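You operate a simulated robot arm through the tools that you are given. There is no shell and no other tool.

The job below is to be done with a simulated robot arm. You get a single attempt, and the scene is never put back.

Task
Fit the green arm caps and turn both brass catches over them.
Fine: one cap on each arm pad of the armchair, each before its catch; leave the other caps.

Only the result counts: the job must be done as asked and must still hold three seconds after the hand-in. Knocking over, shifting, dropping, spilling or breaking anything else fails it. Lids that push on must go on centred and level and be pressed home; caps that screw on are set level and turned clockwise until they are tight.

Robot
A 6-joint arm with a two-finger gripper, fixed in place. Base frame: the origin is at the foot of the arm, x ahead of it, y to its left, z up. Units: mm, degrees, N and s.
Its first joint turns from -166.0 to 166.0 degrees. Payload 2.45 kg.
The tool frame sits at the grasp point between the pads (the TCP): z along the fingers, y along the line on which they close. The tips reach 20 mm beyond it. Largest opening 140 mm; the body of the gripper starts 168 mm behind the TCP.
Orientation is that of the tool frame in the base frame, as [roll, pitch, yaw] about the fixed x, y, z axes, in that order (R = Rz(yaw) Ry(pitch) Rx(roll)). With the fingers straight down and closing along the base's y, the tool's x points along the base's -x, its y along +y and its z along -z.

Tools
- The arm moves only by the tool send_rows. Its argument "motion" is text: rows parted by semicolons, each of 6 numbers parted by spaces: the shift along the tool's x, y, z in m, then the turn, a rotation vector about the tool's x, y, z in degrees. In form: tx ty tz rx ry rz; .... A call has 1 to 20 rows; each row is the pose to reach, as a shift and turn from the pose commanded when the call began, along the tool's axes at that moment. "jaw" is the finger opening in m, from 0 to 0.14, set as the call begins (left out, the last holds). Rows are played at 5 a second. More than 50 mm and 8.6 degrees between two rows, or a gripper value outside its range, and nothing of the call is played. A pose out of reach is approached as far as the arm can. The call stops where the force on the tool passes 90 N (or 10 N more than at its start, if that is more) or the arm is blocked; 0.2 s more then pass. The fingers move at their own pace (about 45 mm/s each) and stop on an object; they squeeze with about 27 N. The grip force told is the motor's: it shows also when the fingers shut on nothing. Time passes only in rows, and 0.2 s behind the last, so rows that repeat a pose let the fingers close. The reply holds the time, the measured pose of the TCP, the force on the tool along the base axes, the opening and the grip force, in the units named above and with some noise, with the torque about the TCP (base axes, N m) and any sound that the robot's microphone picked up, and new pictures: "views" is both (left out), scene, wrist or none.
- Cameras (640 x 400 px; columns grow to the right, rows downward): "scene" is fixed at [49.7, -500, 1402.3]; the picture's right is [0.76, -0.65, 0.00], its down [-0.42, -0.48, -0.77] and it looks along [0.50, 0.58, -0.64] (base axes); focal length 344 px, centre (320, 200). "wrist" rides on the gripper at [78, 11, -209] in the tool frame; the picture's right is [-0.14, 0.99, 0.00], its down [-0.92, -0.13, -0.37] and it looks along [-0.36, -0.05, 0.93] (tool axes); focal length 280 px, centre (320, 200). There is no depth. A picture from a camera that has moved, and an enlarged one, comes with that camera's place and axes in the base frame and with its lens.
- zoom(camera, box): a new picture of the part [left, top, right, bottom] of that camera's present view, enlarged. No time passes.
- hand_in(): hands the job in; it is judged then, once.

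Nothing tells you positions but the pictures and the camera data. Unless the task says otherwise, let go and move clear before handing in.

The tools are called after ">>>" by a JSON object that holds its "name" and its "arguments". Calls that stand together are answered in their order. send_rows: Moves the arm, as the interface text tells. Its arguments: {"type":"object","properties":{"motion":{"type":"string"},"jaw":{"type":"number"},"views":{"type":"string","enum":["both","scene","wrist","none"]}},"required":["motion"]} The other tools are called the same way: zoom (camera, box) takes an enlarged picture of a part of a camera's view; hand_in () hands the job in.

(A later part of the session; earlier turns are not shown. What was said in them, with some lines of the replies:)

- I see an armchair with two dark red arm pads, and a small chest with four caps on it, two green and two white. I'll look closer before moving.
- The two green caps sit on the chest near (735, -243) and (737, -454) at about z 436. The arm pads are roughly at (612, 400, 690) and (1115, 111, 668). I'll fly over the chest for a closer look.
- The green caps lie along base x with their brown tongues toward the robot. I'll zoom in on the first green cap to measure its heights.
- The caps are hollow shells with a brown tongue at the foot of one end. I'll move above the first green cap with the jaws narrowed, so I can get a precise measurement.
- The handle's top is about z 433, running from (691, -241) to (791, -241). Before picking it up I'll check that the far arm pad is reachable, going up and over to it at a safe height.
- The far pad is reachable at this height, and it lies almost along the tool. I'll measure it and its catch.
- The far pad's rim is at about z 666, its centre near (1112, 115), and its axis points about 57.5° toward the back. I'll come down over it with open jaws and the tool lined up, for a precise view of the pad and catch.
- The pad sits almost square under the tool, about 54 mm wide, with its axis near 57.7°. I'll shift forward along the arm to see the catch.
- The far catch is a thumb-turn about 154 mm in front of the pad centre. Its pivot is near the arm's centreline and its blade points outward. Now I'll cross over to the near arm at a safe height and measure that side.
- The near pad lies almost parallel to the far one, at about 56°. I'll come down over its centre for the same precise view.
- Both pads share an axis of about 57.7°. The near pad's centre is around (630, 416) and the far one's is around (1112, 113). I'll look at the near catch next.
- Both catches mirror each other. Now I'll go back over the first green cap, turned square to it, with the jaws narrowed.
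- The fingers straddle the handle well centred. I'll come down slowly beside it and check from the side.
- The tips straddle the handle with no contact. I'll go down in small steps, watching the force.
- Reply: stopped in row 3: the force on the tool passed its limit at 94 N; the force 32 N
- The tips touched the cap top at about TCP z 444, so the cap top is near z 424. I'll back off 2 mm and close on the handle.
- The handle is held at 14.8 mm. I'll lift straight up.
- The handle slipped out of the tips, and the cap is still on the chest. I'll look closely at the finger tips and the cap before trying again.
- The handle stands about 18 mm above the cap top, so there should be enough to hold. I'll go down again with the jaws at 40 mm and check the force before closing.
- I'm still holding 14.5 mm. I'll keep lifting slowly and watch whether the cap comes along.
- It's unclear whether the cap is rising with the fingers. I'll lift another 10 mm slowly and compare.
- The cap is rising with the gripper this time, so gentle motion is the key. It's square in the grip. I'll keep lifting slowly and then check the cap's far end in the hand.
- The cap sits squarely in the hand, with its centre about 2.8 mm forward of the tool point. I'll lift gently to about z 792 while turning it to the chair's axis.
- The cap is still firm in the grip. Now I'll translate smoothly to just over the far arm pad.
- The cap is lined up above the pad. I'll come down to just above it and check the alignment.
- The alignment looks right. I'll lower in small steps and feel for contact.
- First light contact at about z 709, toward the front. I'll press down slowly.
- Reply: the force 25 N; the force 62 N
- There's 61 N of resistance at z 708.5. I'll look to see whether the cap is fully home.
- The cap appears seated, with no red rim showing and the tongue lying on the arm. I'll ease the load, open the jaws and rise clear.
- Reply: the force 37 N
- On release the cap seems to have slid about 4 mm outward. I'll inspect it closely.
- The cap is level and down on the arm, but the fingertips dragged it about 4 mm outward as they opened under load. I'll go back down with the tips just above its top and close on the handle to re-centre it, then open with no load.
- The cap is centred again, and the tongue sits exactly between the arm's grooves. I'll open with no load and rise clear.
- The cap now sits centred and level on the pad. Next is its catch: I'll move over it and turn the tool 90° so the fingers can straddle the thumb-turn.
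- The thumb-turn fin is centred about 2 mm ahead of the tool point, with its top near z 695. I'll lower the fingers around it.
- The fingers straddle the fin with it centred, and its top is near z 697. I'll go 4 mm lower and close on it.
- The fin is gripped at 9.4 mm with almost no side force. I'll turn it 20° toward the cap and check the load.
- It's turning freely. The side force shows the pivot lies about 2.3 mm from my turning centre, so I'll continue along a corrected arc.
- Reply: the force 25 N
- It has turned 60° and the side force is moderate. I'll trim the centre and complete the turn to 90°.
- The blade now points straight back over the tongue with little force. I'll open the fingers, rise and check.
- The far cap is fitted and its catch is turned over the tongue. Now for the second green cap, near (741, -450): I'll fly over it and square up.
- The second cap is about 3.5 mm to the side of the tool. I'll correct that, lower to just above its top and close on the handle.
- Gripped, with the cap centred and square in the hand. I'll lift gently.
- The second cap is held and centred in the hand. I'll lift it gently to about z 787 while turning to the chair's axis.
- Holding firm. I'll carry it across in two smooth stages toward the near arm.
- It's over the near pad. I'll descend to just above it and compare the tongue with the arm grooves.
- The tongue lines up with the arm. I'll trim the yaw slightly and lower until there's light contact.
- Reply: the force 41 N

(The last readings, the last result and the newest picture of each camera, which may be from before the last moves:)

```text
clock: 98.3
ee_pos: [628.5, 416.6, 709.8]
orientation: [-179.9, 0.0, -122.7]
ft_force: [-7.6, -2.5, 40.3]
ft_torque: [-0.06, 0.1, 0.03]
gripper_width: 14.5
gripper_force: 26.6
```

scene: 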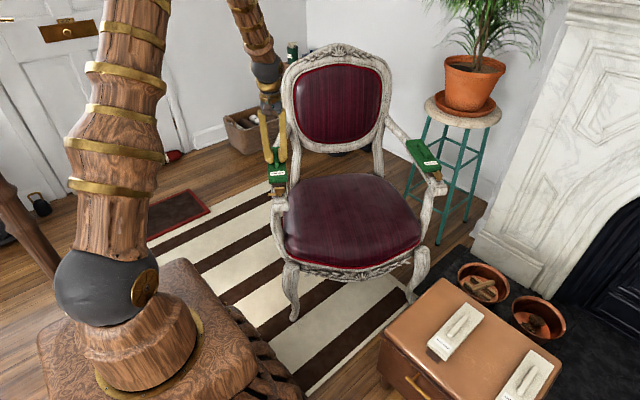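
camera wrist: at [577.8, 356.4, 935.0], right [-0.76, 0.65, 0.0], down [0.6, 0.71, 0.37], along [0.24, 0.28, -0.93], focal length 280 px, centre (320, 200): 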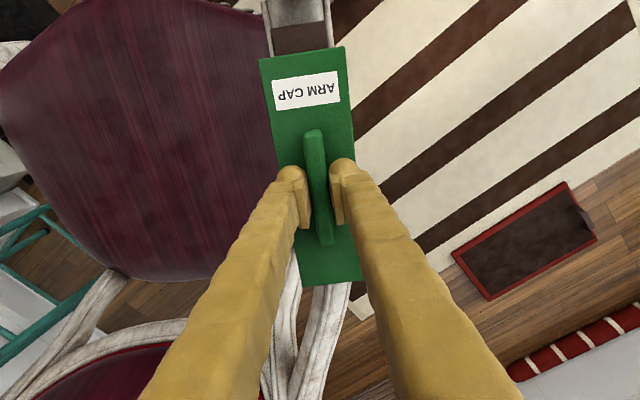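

It's down on a hard stop at 40 N, the same height as the first. I'll ease off until the load is near zero before opening.

>>> {"name": "send_rows", "arguments": {"motion": "0 0 -.0008 0 0 0; 0 0 -.0016 0 0 0; 0 0 -.0016 0 0 0", "views": "none"}}

>>> {"name": "send_rows", "arguments": {"motion": "0 0 -.0003 0 0 0; 0 0 -.0006 0 0 0; 0 0 -.0006 0 0 0"}}

>>> {"name": "zoom", "arguments": {"camera": "wrist", "box": [240, 0, 400, 100]}}

>>> {"name": "zoom", "arguments": {"camera": "scene", "box": [250, 135, 310, 210]}}

```text
clock: 99.1
ee_pos: [628.3, 416.7, 709.4]
orientation: [180.0, -0.2, -122.6]
ft_force: [0.6, 0.4, 1.5]
ft_torque: [0.12, -0.06, -0.07]
gripper_width: 14.3
gripper_force: 26.9
```

```text
clock: 99.9
ee_pos: [628.8, 415.7, 713.3]
orientation: [179.9, 0.0, -122.7]
ft_force: [-0.6, 0.3, -1.4]
ft_torque: [-0.02, 0.02, -0.02]
gripper_width: 14.5
gripper_force: 26.7
camera wrist: at [577.6, 356.8, 921.3], right [-0.76, 0.65, 0.0], down [0.6, 0.71, 0.37], along [0.24, 0.28, -0.93], focal length 280 px, centre (320, 200)
```

scene: 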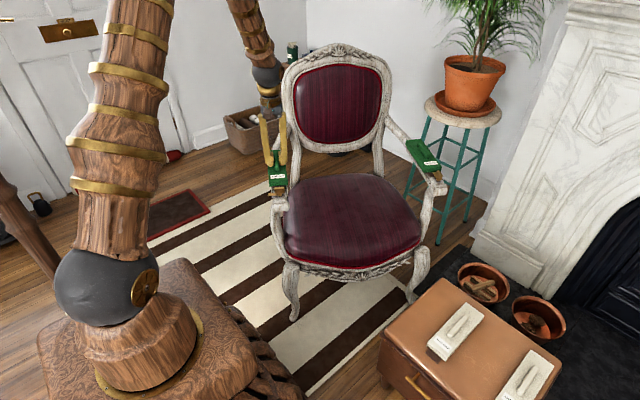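
wrist: 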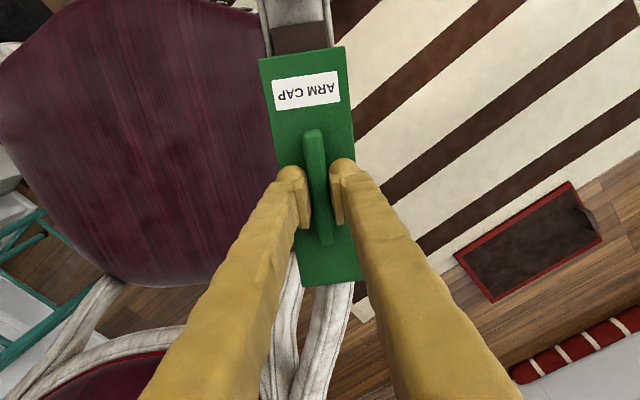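

```text
4.00 times, centred on (320, 50) of wrist
camera zoom: at [577.6, 356.8, 921.3], right [-0.76, 0.65, 0.0], down [0.6, 0.71, 0.37], along [0.24, 0.28, -0.93], focal length 1122 px, centre (320, 800)
```

zoom: 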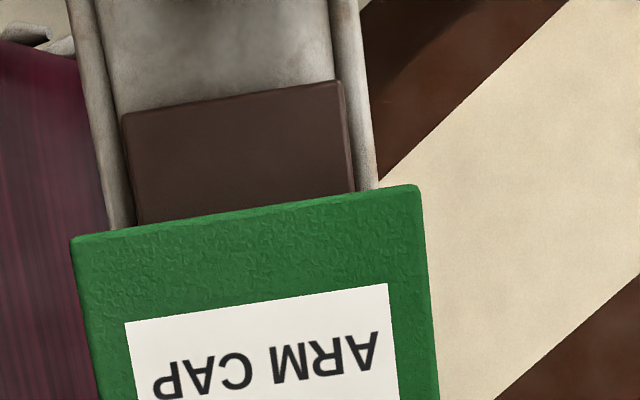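

```text
5.33 times, centred on (280, 172) of scene
camera zoom: at [49.7, -500.0, 1402.3], right [0.76, -0.65, 0.0], down [-0.42, -0.48, -0.77], along [0.5, 0.58, -0.64], focal length 1837 px, centre (533, 347)
```

zoom: 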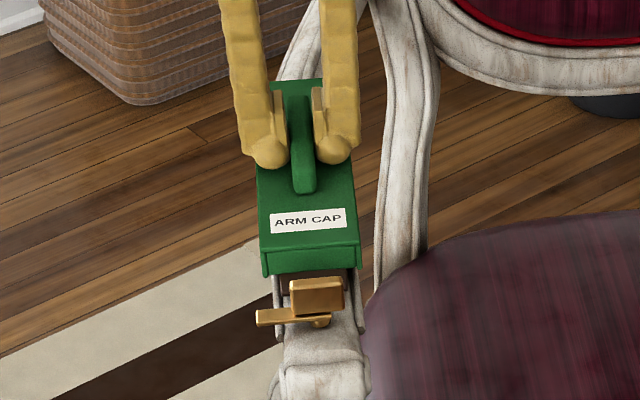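

The tongue is about 0.8 mm off the arm centre, so I'll nudge it over, set it down with no load, open and rise.

>>> {"name": "send_rows", "arguments": {"motion": "0 -.0004 0 0 0 0; 0 -.0008 0 0 0 0; 0 -.0008 .0006 0 0 0; 0 -.0008 .0011 0 0 0; 0 -.0008 .0011 0 0 0", "views": "none"}}

>>> {"name": "send_rows", "arguments": {"motion": "0 0 0 0 0 0; 0 0 0 0 0 0; 0 0 0 0 0 0; 0 0 0 0 0 0; 0 0 -.01 0 0 0; 0 0 -.03 0 0 0; 0 0 -.065 0 0 0; 0 0 -.065 0 0 0", "jaw": 0.04}}

>>> {"name": "zoom", "arguments": {"camera": "wrist", "box": [240, 0, 400, 100]}}

>>> {"name": "zoom", "arguments": {"camera": "scene", "box": [260, 140, 305, 200]}}

>>> {"name": "zoom", "arguments": {"camera": "wrist", "box": [250, 180, 400, 280]}}

```text
clock: 101.1
ee_pos: [630.6, 415.8, 711.2]
orientation: [180.0, 0.1, -122.7]
ft_force: [0.8, -0.2, -0.4]
ft_torque: [0.04, -0.03, 0.04]
gripper_width: 14.5
gripper_force: 26.6
```

```text
clock: 102.9
ee_pos: [628.2, 415.3, 775.4]
orientation: [-179.9, 0.0, -122.7]
ft_force: [-0.3, 0.8, -0.1]
ft_torque: [-0.01, 0.05, 0.03]
gripper_width: 40.3
gripper_force: 0.1
camera wrist: at [577.5, 356.6, 985.7], right [-0.76, 0.65, 0.0], down [0.6, 0.71, 0.37], along [0.24, 0.28, -0.93], focal length 280 px, centre (320, 200)
```

scene: 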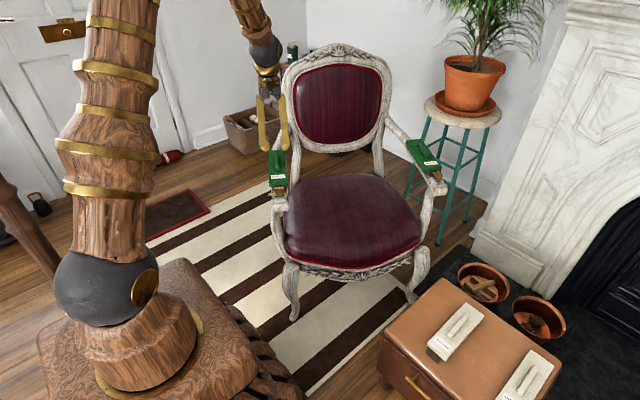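
wrist: 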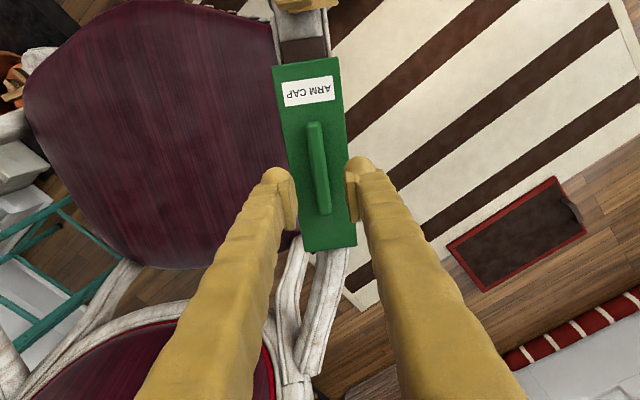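

```text
4.00 times, centred on (320, 50) of wrist
camera zoom: at [577.5, 356.6, 985.7], right [-0.76, 0.65, 0.0], down [0.6, 0.71, 0.37], along [0.24, 0.28, -0.93], focal length 1122 px, centre (320, 800)
```

zoom: 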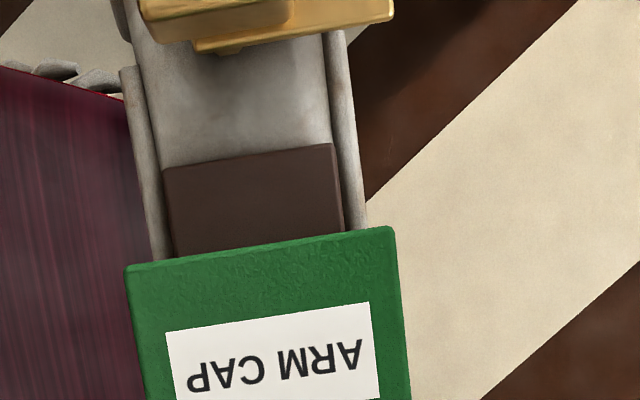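

```text
6.67 times, centred on (282, 170) of scene
camera zoom: at [49.7, -500.0, 1402.3], right [0.76, -0.65, 0.0], down [-0.42, -0.48, -0.77], along [0.5, 0.58, -0.64], focal length 2296 px, centre (570, 400)
```

zoom: 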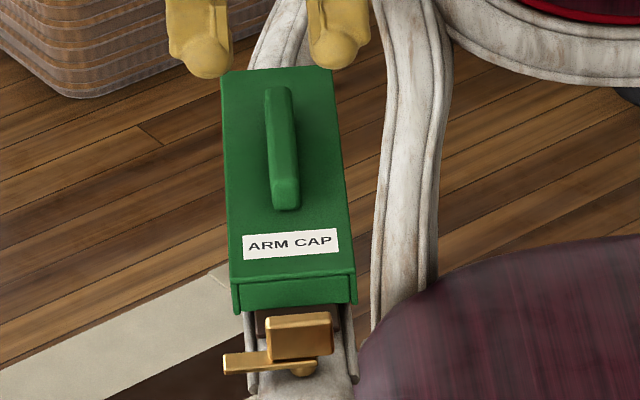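

```text
4.00 times, centred on (325, 230) of wrist
camera zoom: at [577.5, 356.6, 985.7], right [-0.76, 0.65, 0.0], down [0.6, 0.71, 0.37], along [0.24, 0.28, -0.93], focal length 1122 px, centre (300, 80)
```

zoom: 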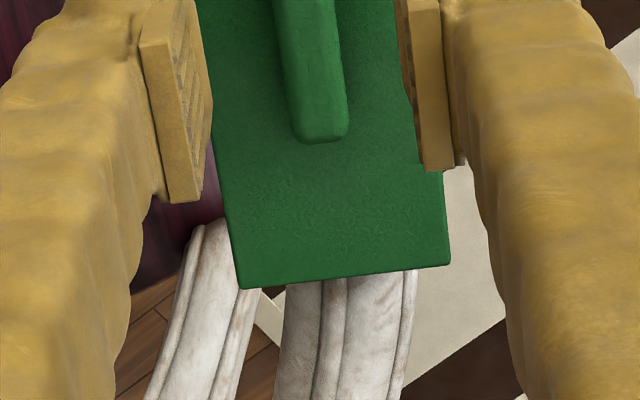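

Both caps are now on, and the second is centred too. Next is the near catch: I'll move over it and turn the tool across the arm.

>>> {"name": "send_rows", "arguments": {"motion": ".0129 -.0001 -.0019 0 0 7.47; .0258 -.0001 -.0038 0 0 14.93; .0387 -.0002 -.0058 0 0 22.4; .0516 -.0002 -.0077 0 0 29.87; .0645 -.0003 -.0096 0 0 37.33; .0775 -.0003 -.0115 0 0 44.8; .0904 -.0004 -.0134 0 0 52.27; .1033 -.0005 -.0153 0 0 59.73; .1162 -.0005 -.0173 0 0 67.2; .1291 -.0006 -.0192 0 0 74.67; .142 -.0006 -.0211 0 0 82.13; .1549 -.0007 -.023 0 0 89.6; .1549 -.0007 -.023 0 0 89.6"}}

>>> {"name": "zoom", "arguments": {"camera": "wrist", "box": [260, 110, 380, 200]}}

```text
clock: 105.7
ee_pos: [545.9, 283.6, 799.8]
orientation: [180.0, 0.0, 147.6]
ft_force: [-0.9, -0.7, 0.0]
ft_torque: [0.02, 0.03, 0.03]
gripper_width: 40.1
gripper_force: 0.0
camera wrist: at [485.9, 336.1, 1007.8], right [0.65, 0.76, 0.0], down [0.71, -0.6, 0.37], along [0.28, -0.24, -0.93], focal length 280 px, centre (320, 200)
```

scene: 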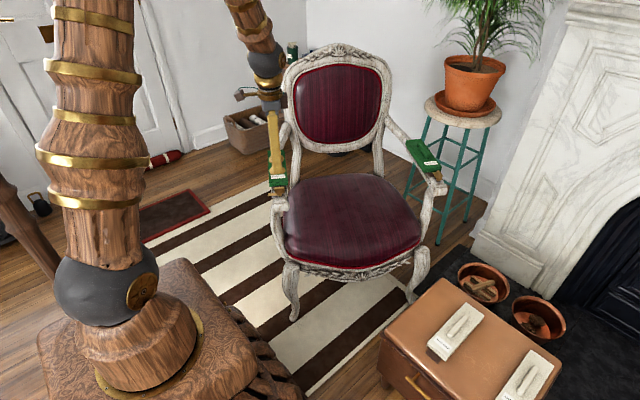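
wrist: 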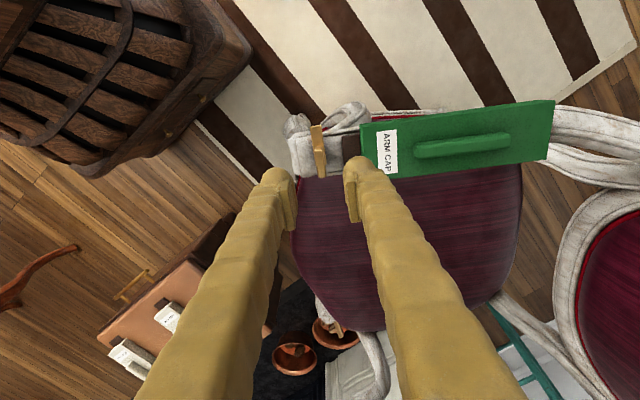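

```text
4.44 times, centred on (320, 155) of wrist
camera zoom: at [485.9, 336.1, 1007.8], right [0.65, 0.76, 0.0], down [0.71, -0.6, 0.37], along [0.28, -0.24, -0.93], focal length 1246 px, centre (320, 400)
```

zoom: 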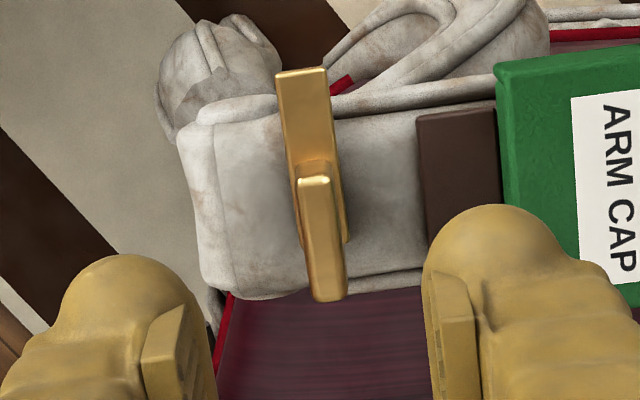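

The near fin is almost exactly under the tool. I'll lower around it to the same depth and close.

>>> {"name": "send_rows", "arguments": {"motion": "-.0002 .0001 .03 0 0 0; -.0005 .0003 .06 0 0 0; -.0005 .0003 .08 0 0 0; -.0005 .0003 .092 0 0 0; -.0005 .0003 .0995 0 0 0; -.0005 .0003 .1015 0 0 0; -.0005 .0003 .1015 0 0 0", "jaw": 0.04, "views": "wrist"}}

>>> {"name": "zoom", "arguments": {"camera": "wrist", "box": [260, 120, 380, 210]}}

>>> {"name": "zoom", "arguments": {"camera": "scene", "box": [260, 150, 305, 205]}}

```text
clock: 107.3
ee_pos: [546.7, 283.8, 696.7]
orientation: [180.0, -0.1, 147.7]
ft_force: [0.9, 0.6, 0.8]
ft_torque: [-0.03, -0.01, -0.04]
gripper_width: 40.1
gripper_force: 0.0
camera wrist: at [486.5, 336.3, 906.3], right [0.65, 0.76, 0.0], down [0.71, -0.6, 0.37], along [0.28, -0.24, -0.93], focal length 280 px, centre (320, 200)
```

wrist: 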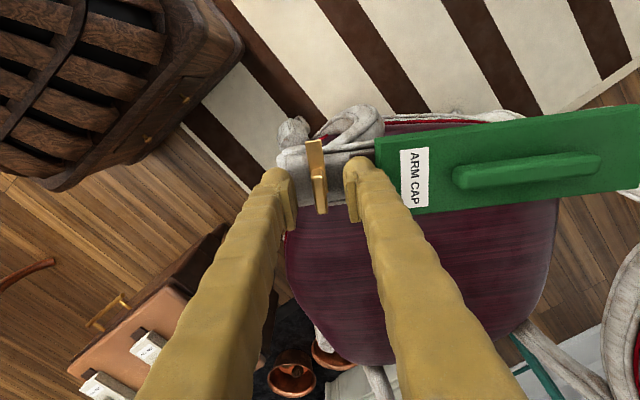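

```text
4.44 times, centred on (320, 165) of wrist
camera zoom: at [486.5, 336.3, 906.3], right [0.65, 0.76, 0.0], down [0.71, -0.6, 0.37], along [0.28, -0.24, -0.93], focal length 1246 px, centre (320, 356)
```

zoom: 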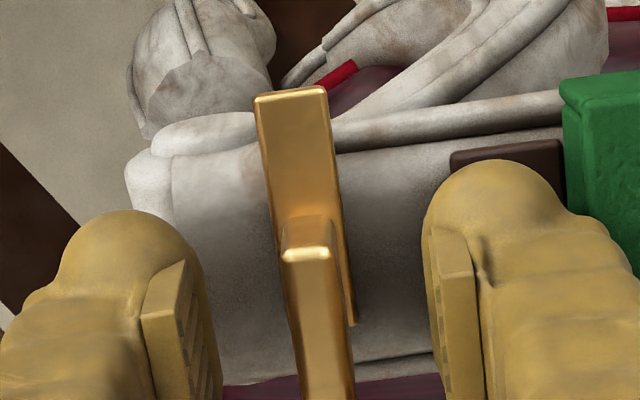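

```text
7.27 times, centred on (282, 178) of scene
camera zoom: at [49.7, -500.0, 1402.3], right [0.76, -0.65, 0.0], down [-0.42, -0.48, -0.77], along [0.5, 0.58, -0.64], focal length 2505 px, centre (593, 364)
```

zoom: 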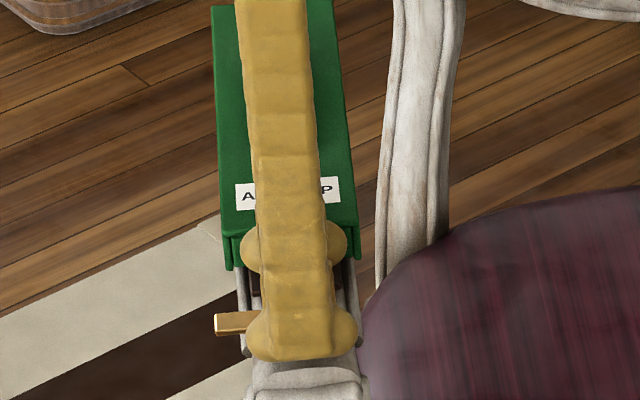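

The fin is centred between the fingers. I'll close on it, then turn 20° clockwise and check.

>>> {"name": "send_rows", "arguments": {"motion": "0 0 0 0 0 0; 0 0 0 0 0 0; 0 0 0 0 0 0; 0 0 0 0 0 0; 0 0 0 0 0 0", "jaw": 0.0, "views": "none"}}

>>> {"name": "send_rows", "arguments": {"motion": "0 0 0 0 0 4; 0 0 0 0 0 8; 0 0 0 0 0 12; 0 0 0 0 0 16; 0 0 0 0 0 20; 0 0 0 0 0 20"}}

```text
clock: 108.5
ee_pos: [546.9, 284.7, 697.9]
orientation: [-180.0, 0.0, 147.7]
ft_force: [-1.3, -3.4, -0.5]
ft_torque: [-0.03, -0.02, 0.0]
gripper_width: 9.1
gripper_force: 27.2
```

```text
clock: 109.9
ee_pos: [547.5, 283.8, 697.9]
orientation: [179.9, -0.1, 127.7]
ft_force: [-9.8, 11.4, 0.6]
ft_torque: [0.14, 0.08, -0.03]
gripper_width: 9.2
gripper_force: 26.7
camera wrist: at [507.7, 353.7, 906.5], right [0.87, 0.5, 0.0], down [0.46, -0.81, 0.37], along [0.18, -0.32, -0.93], focal length 280 px, centre (320, 200)
```

scene: 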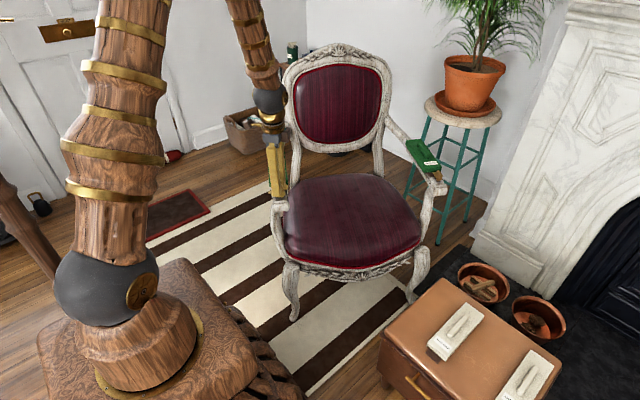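
wrist: 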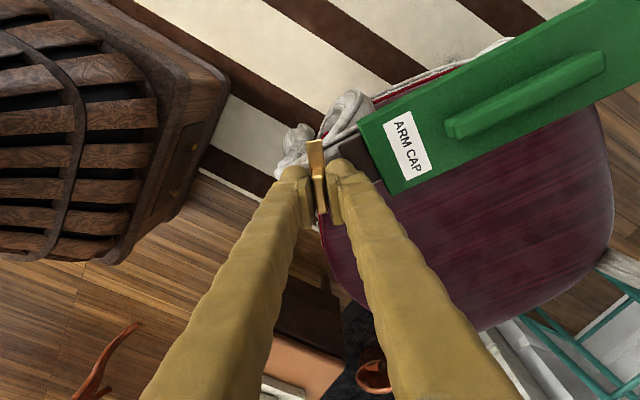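

It turns freely again. I'll trim for the pivot offset and continue.

>>> {"name": "send_rows", "arguments": {"motion": ".0003 0 0 0 0 0; .0006 .0001 0 0 0 0; .00076 .00015 0 0 0 5; .0009 .0002 0 0 0 10; .00103 .0003 0 0 0 15; .00116 .0004 0 0 0 20; .00128 .0005 0 0 0 25; .0014 .0006 0 0 0 30; .0015 .0007 0 0 0 35; .0015 .0007 0 0 0 35"}}

```text
clock: 112.1
ee_pos: [546.5, 284.9, 698.1]
orientation: [-179.9, 0.0, 92.7]
ft_force: [-4.8, -23.2, 2.9]
ft_torque: [-0.25, 0.01, -0.03]
gripper_width: 9.4
gripper_force: 27.2
camera wrist: at [553.9, 365.5, 906.6], right [1.0, -0.09, 0.0], down [-0.09, -0.93, 0.37], along [-0.03, -0.37, -0.93], focal length 280 px, centre (320, 200)
```

scene: 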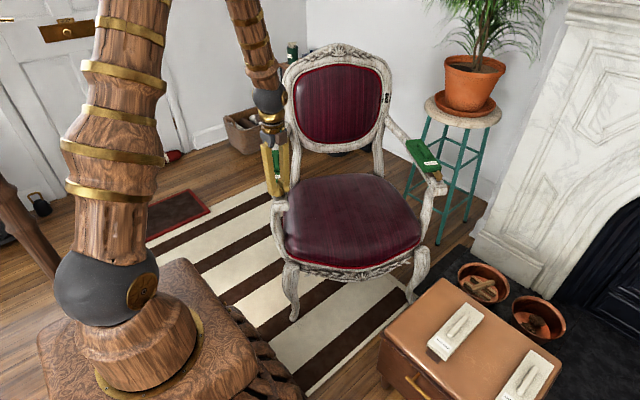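
wrist: 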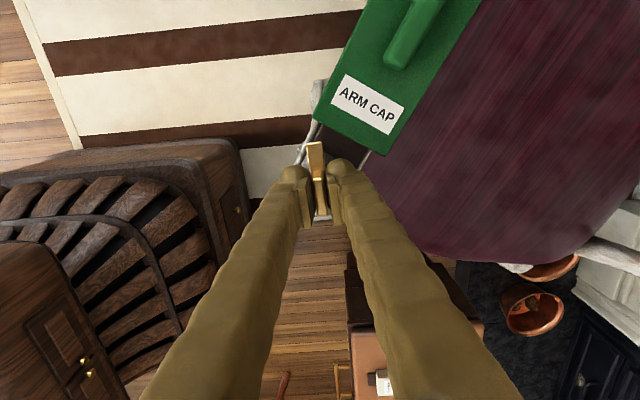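

It has turned 55°. I'll trim the centre and complete the last 35°.

>>> {"name": "send_rows", "arguments": {"motion": "-.0004 -.0001 0 0 0 0; -.0008 -.0002 0 0 0 0; -.00072 -.0002 0 0 0 5; -.00063 -.0002 0 0 0 10; -.00053 -.00016 0 0 0 15; -.00044 -.00014 0 0 0 20; -.00035 -.0001 0 0 0 25; -.00027 -.00006 0 0 0 30; -.00019 0 0 0 0 35; -.00019 0 0 0 0 35"}}

>>> {"name": "zoom", "arguments": {"camera": "wrist", "box": [260, 100, 380, 220]}}

```text
clock: 114.3
ee_pos: [547.0, 285.5, 697.2]
orientation: [179.9, 0.1, 57.6]
ft_force: [26.8, -19.4, -0.2]
ft_torque: [-0.78, 0.06, 0.11]
gripper_width: 9.1
gripper_force: 27.1
camera wrist: at [598.1, 347.1, 906.8], right [0.76, -0.65, 0.0], down [-0.6, -0.71, 0.37], along [-0.24, -0.28, -0.93], focal length 280 px, centre (320, 200)
```

scene: 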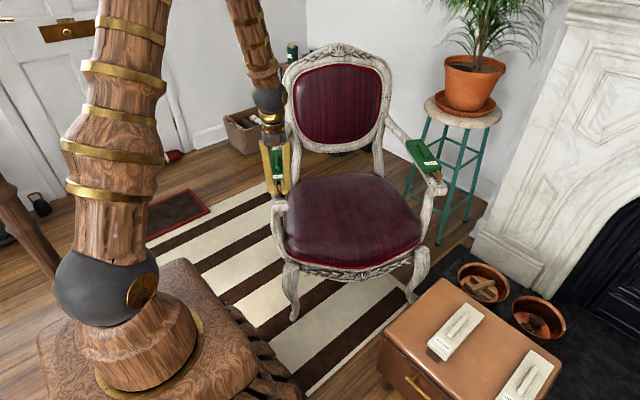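
wrist: 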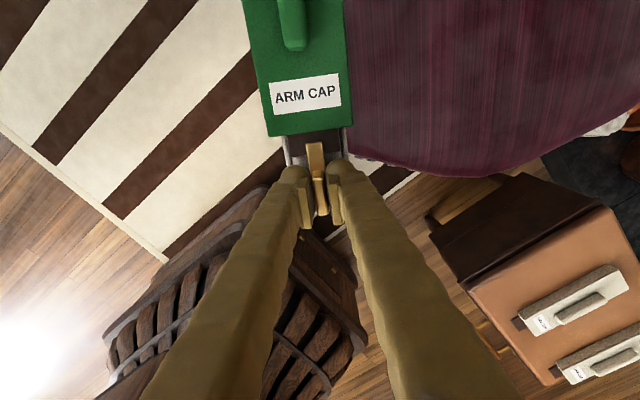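

```text
3.33 times, centred on (320, 160) of wrist
camera zoom: at [598.1, 347.1, 906.8], right [0.76, -0.65, 0.0], down [-0.6, -0.71, 0.37], along [-0.24, -0.28, -0.93], focal length 935 px, centre (320, 333)
```

zoom: 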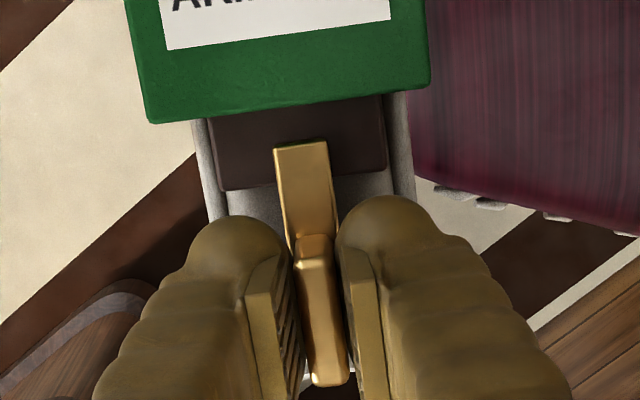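

The blade is over the tongue. I'll relieve the side load, then open and rise.

>>> {"name": "send_rows", "arguments": {"motion": "0 .0006 0 0 0 0; 0 .0012 0 0 0 0; 0 .0012 0 0 0 0", "views": "none"}}

>>> {"name": "send_rows", "arguments": {"motion": "0 0 0 0 0 0; 0 0 0 0 0 0; 0 0 0 0 0 0; 0 0 0 0 0 0; 0 0 -.02 0 0 0; 0 0 -.05 0 0 0; 0 0 -.095 0 0 0; 0 0 -.095 0 0 0", "jaw": 0.045}}

>>> {"name": "zoom", "arguments": {"camera": "wrist", "box": [240, 60, 400, 220]}}

>>> {"name": "zoom", "arguments": {"camera": "scene", "box": [262, 145, 300, 195]}}

>>> {"name": "zoom", "arguments": {"camera": "scene", "box": [405, 135, 450, 195]}}

```text
clock: 115.1
ee_pos: [546.9, 287.3, 698.1]
orientation: [179.9, 0.1, 57.7]
ft_force: [2.6, 16.5, 1.7]
ft_torque: [0.18, -0.02, 0.1]
gripper_width: 9.4
gripper_force: 27.3
```

```text
clock: 116.9
ee_pos: [547.4, 284.6, 792.5]
orientation: [-180.0, 0.0, 57.7]
ft_force: [0.0, 0.7, 0.7]
ft_torque: [0.0, 0.0, 0.0]
gripper_width: 45.0
gripper_force: 0.1
camera wrist: at [598.5, 345.8, 1001.9], right [0.76, -0.65, 0.0], down [-0.6, -0.71, 0.37], along [-0.24, -0.28, -0.93], focal length 280 px, centre (320, 200)
```

scene: 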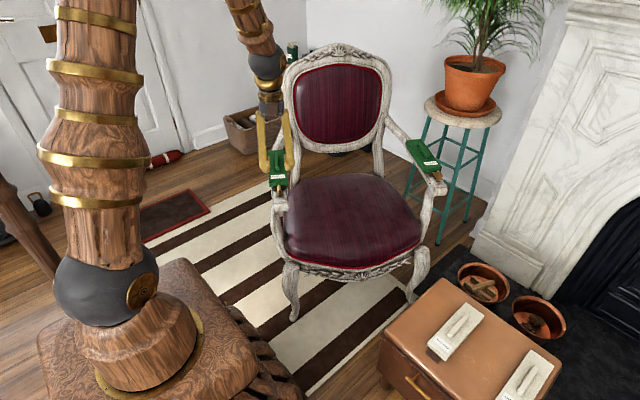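
wrist: 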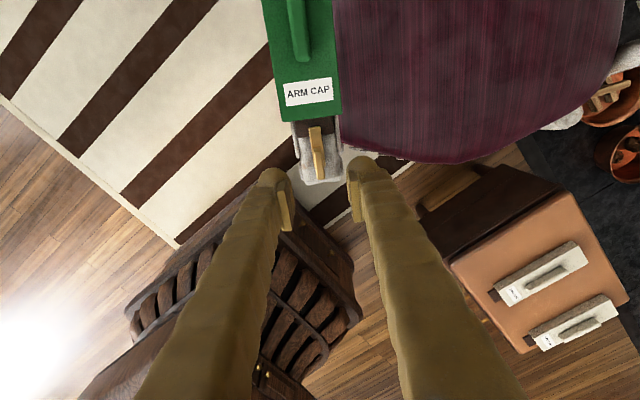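

```text
2.50 times, centred on (320, 140) of wrist
camera zoom: at [598.5, 345.8, 1001.9], right [0.76, -0.65, 0.0], down [-0.6, -0.71, 0.37], along [-0.24, -0.28, -0.93], focal length 701 px, centre (320, 350)
```

zoom: 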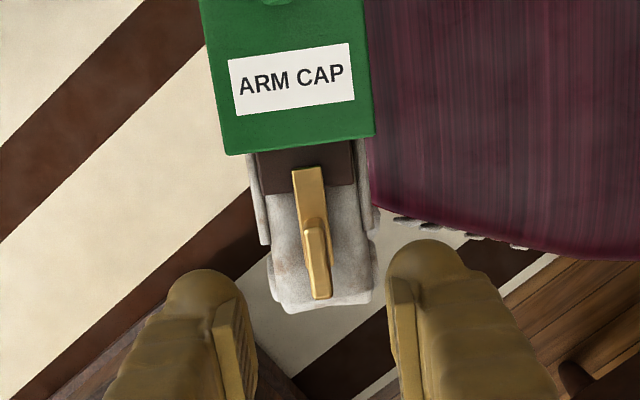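

```text
8.00 times, centred on (281, 170) of scene
camera zoom: at [49.7, -500.0, 1402.3], right [0.76, -0.65, 0.0], down [-0.42, -0.48, -0.77], along [0.5, 0.58, -0.64], focal length 2755 px, centre (632, 440)
```

zoom: 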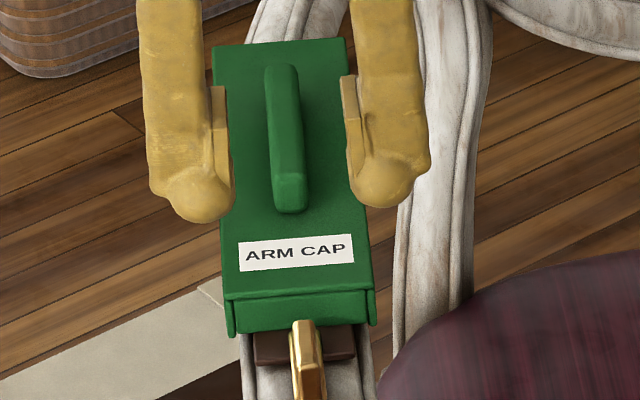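

```text
6.67 times, centred on (428, 165) of scene
camera zoom: at [49.7, -500.0, 1402.3], right [0.76, -0.65, 0.0], down [-0.42, -0.48, -0.77], along [0.5, 0.58, -0.64], focal length 2296 px, centre (-397, 433)
```

zoom: 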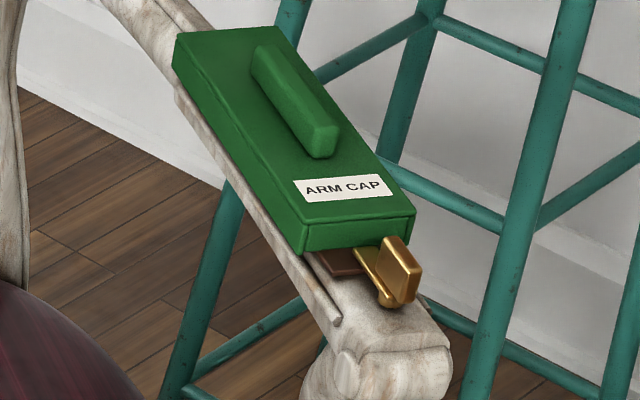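

Both caps are on their pads with the catches turned over their tongues, and the white caps are untouched. I'll rise well clear and take a last look.

>>> {"name": "send_rows", "arguments": {"motion": "0 0 -.03 0 0 0; 0 0 -.07 0 0 0; 0 0 -.11 0 0 0; 0 0 -.15 0 0 0; 0 0 -.15 0 0 0; 0 0 -.15 0 0 0"}}

>>> {"name": "zoom", "arguments": {"camera": "scene", "box": [262, 145, 300, 205]}}

>>> {"name": "zoom", "arguments": {"camera": "wrist", "box": [220, 0, 420, 200]}}

```text
clock: 118.3
ee_pos: [548.0, 285.5, 943.1]
orientation: [180.0, 0.0, 57.6]
ft_force: [0.4, -0.6, -0.1]
ft_torque: [0.01, -0.01, -0.03]
gripper_width: 44.5
gripper_force: 0.0
camera wrist: at [598.9, 346.3, 1152.0], right [0.76, -0.65, 0.0], down [-0.6, -0.71, 0.37], along [-0.24, -0.28, -0.93], focal length 280 px, centre (320, 200)
```

scene: 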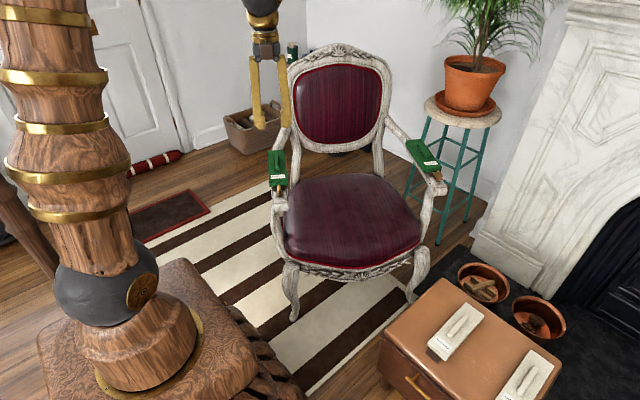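
wrist: 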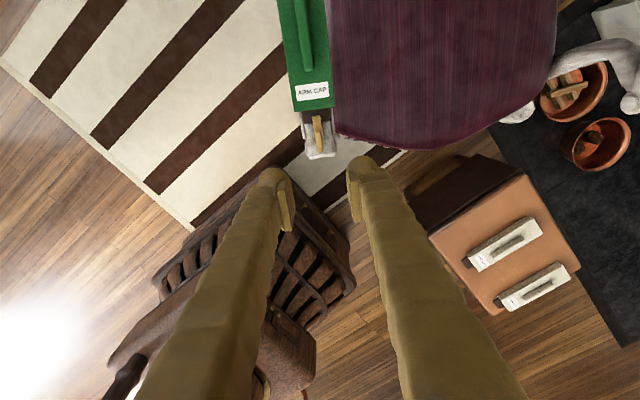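

```text
6.67 times, centred on (281, 175) of scene
camera zoom: at [49.7, -500.0, 1402.3], right [0.76, -0.65, 0.0], down [-0.42, -0.48, -0.77], along [0.5, 0.58, -0.64], focal length 2296 px, centre (580, 367)
```

zoom: 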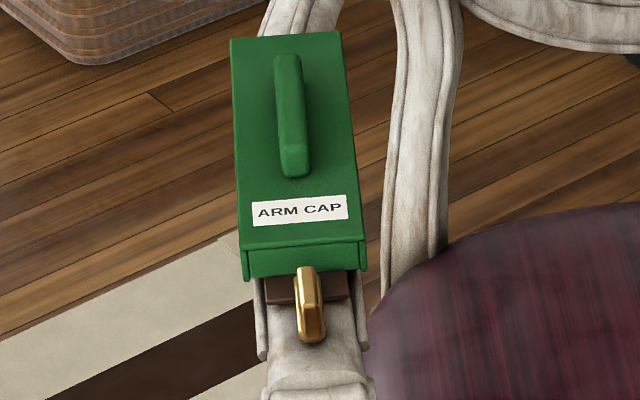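

```text
2.00 times, centred on (320, 100) of wrist
camera zoom: at [598.9, 346.3, 1152.0], right [0.76, -0.65, 0.0], down [-0.6, -0.71, 0.37], along [-0.24, -0.28, -0.93], focal length 561 px, centre (320, 400)
```

zoom: 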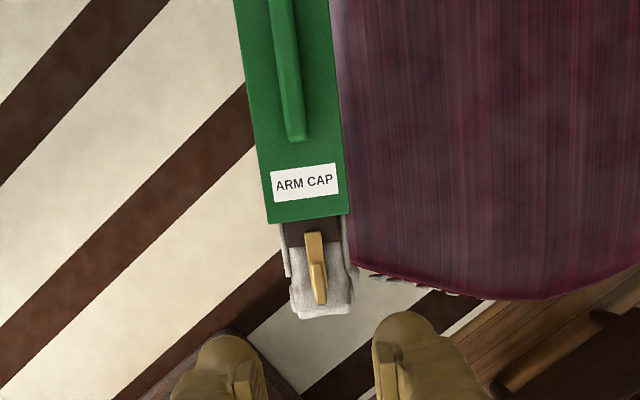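

Both green caps sit level on the arm pads and each brass catch is turned over its tongue. The arm is clear and nothing else has moved, so I'm handing in.

>>> {"name": "hand_in", "arguments": {}}

```text
The job is handed in.
```

I fitted both green caps on the armchair's arm pads and turned each brass catch about 90° over the cap's tongue. I then moved the arm clear and handed the job in. No result came back after the hand-in, so I don't know how it was judged.

- **Seating:** I pressed each cap down to a hard stop, about 61 N on the far pad and 40 N on the near one. Both look level in the last pictures.
- **Far cap:** It slid about 4 mm outward when I first let go, so I re-centred it with the gripper. It still sits roughly 1 mm toward the seat, measured against the edges of the arm.
- **Near cap:** I nudged it by about 0.8 mm before letting go, and it looks centred.
- **Catches:** Neither gave a click, and I felt no end stop. I judged them turned by the pictures and the turn angle.
- **First pick-up:** The first cap slipped from the grip once while it was still on the chest. It stayed in place, and I picked it up again more slowly.

The two white caps stayed on the chest, and in the pictures nothing else looks moved.
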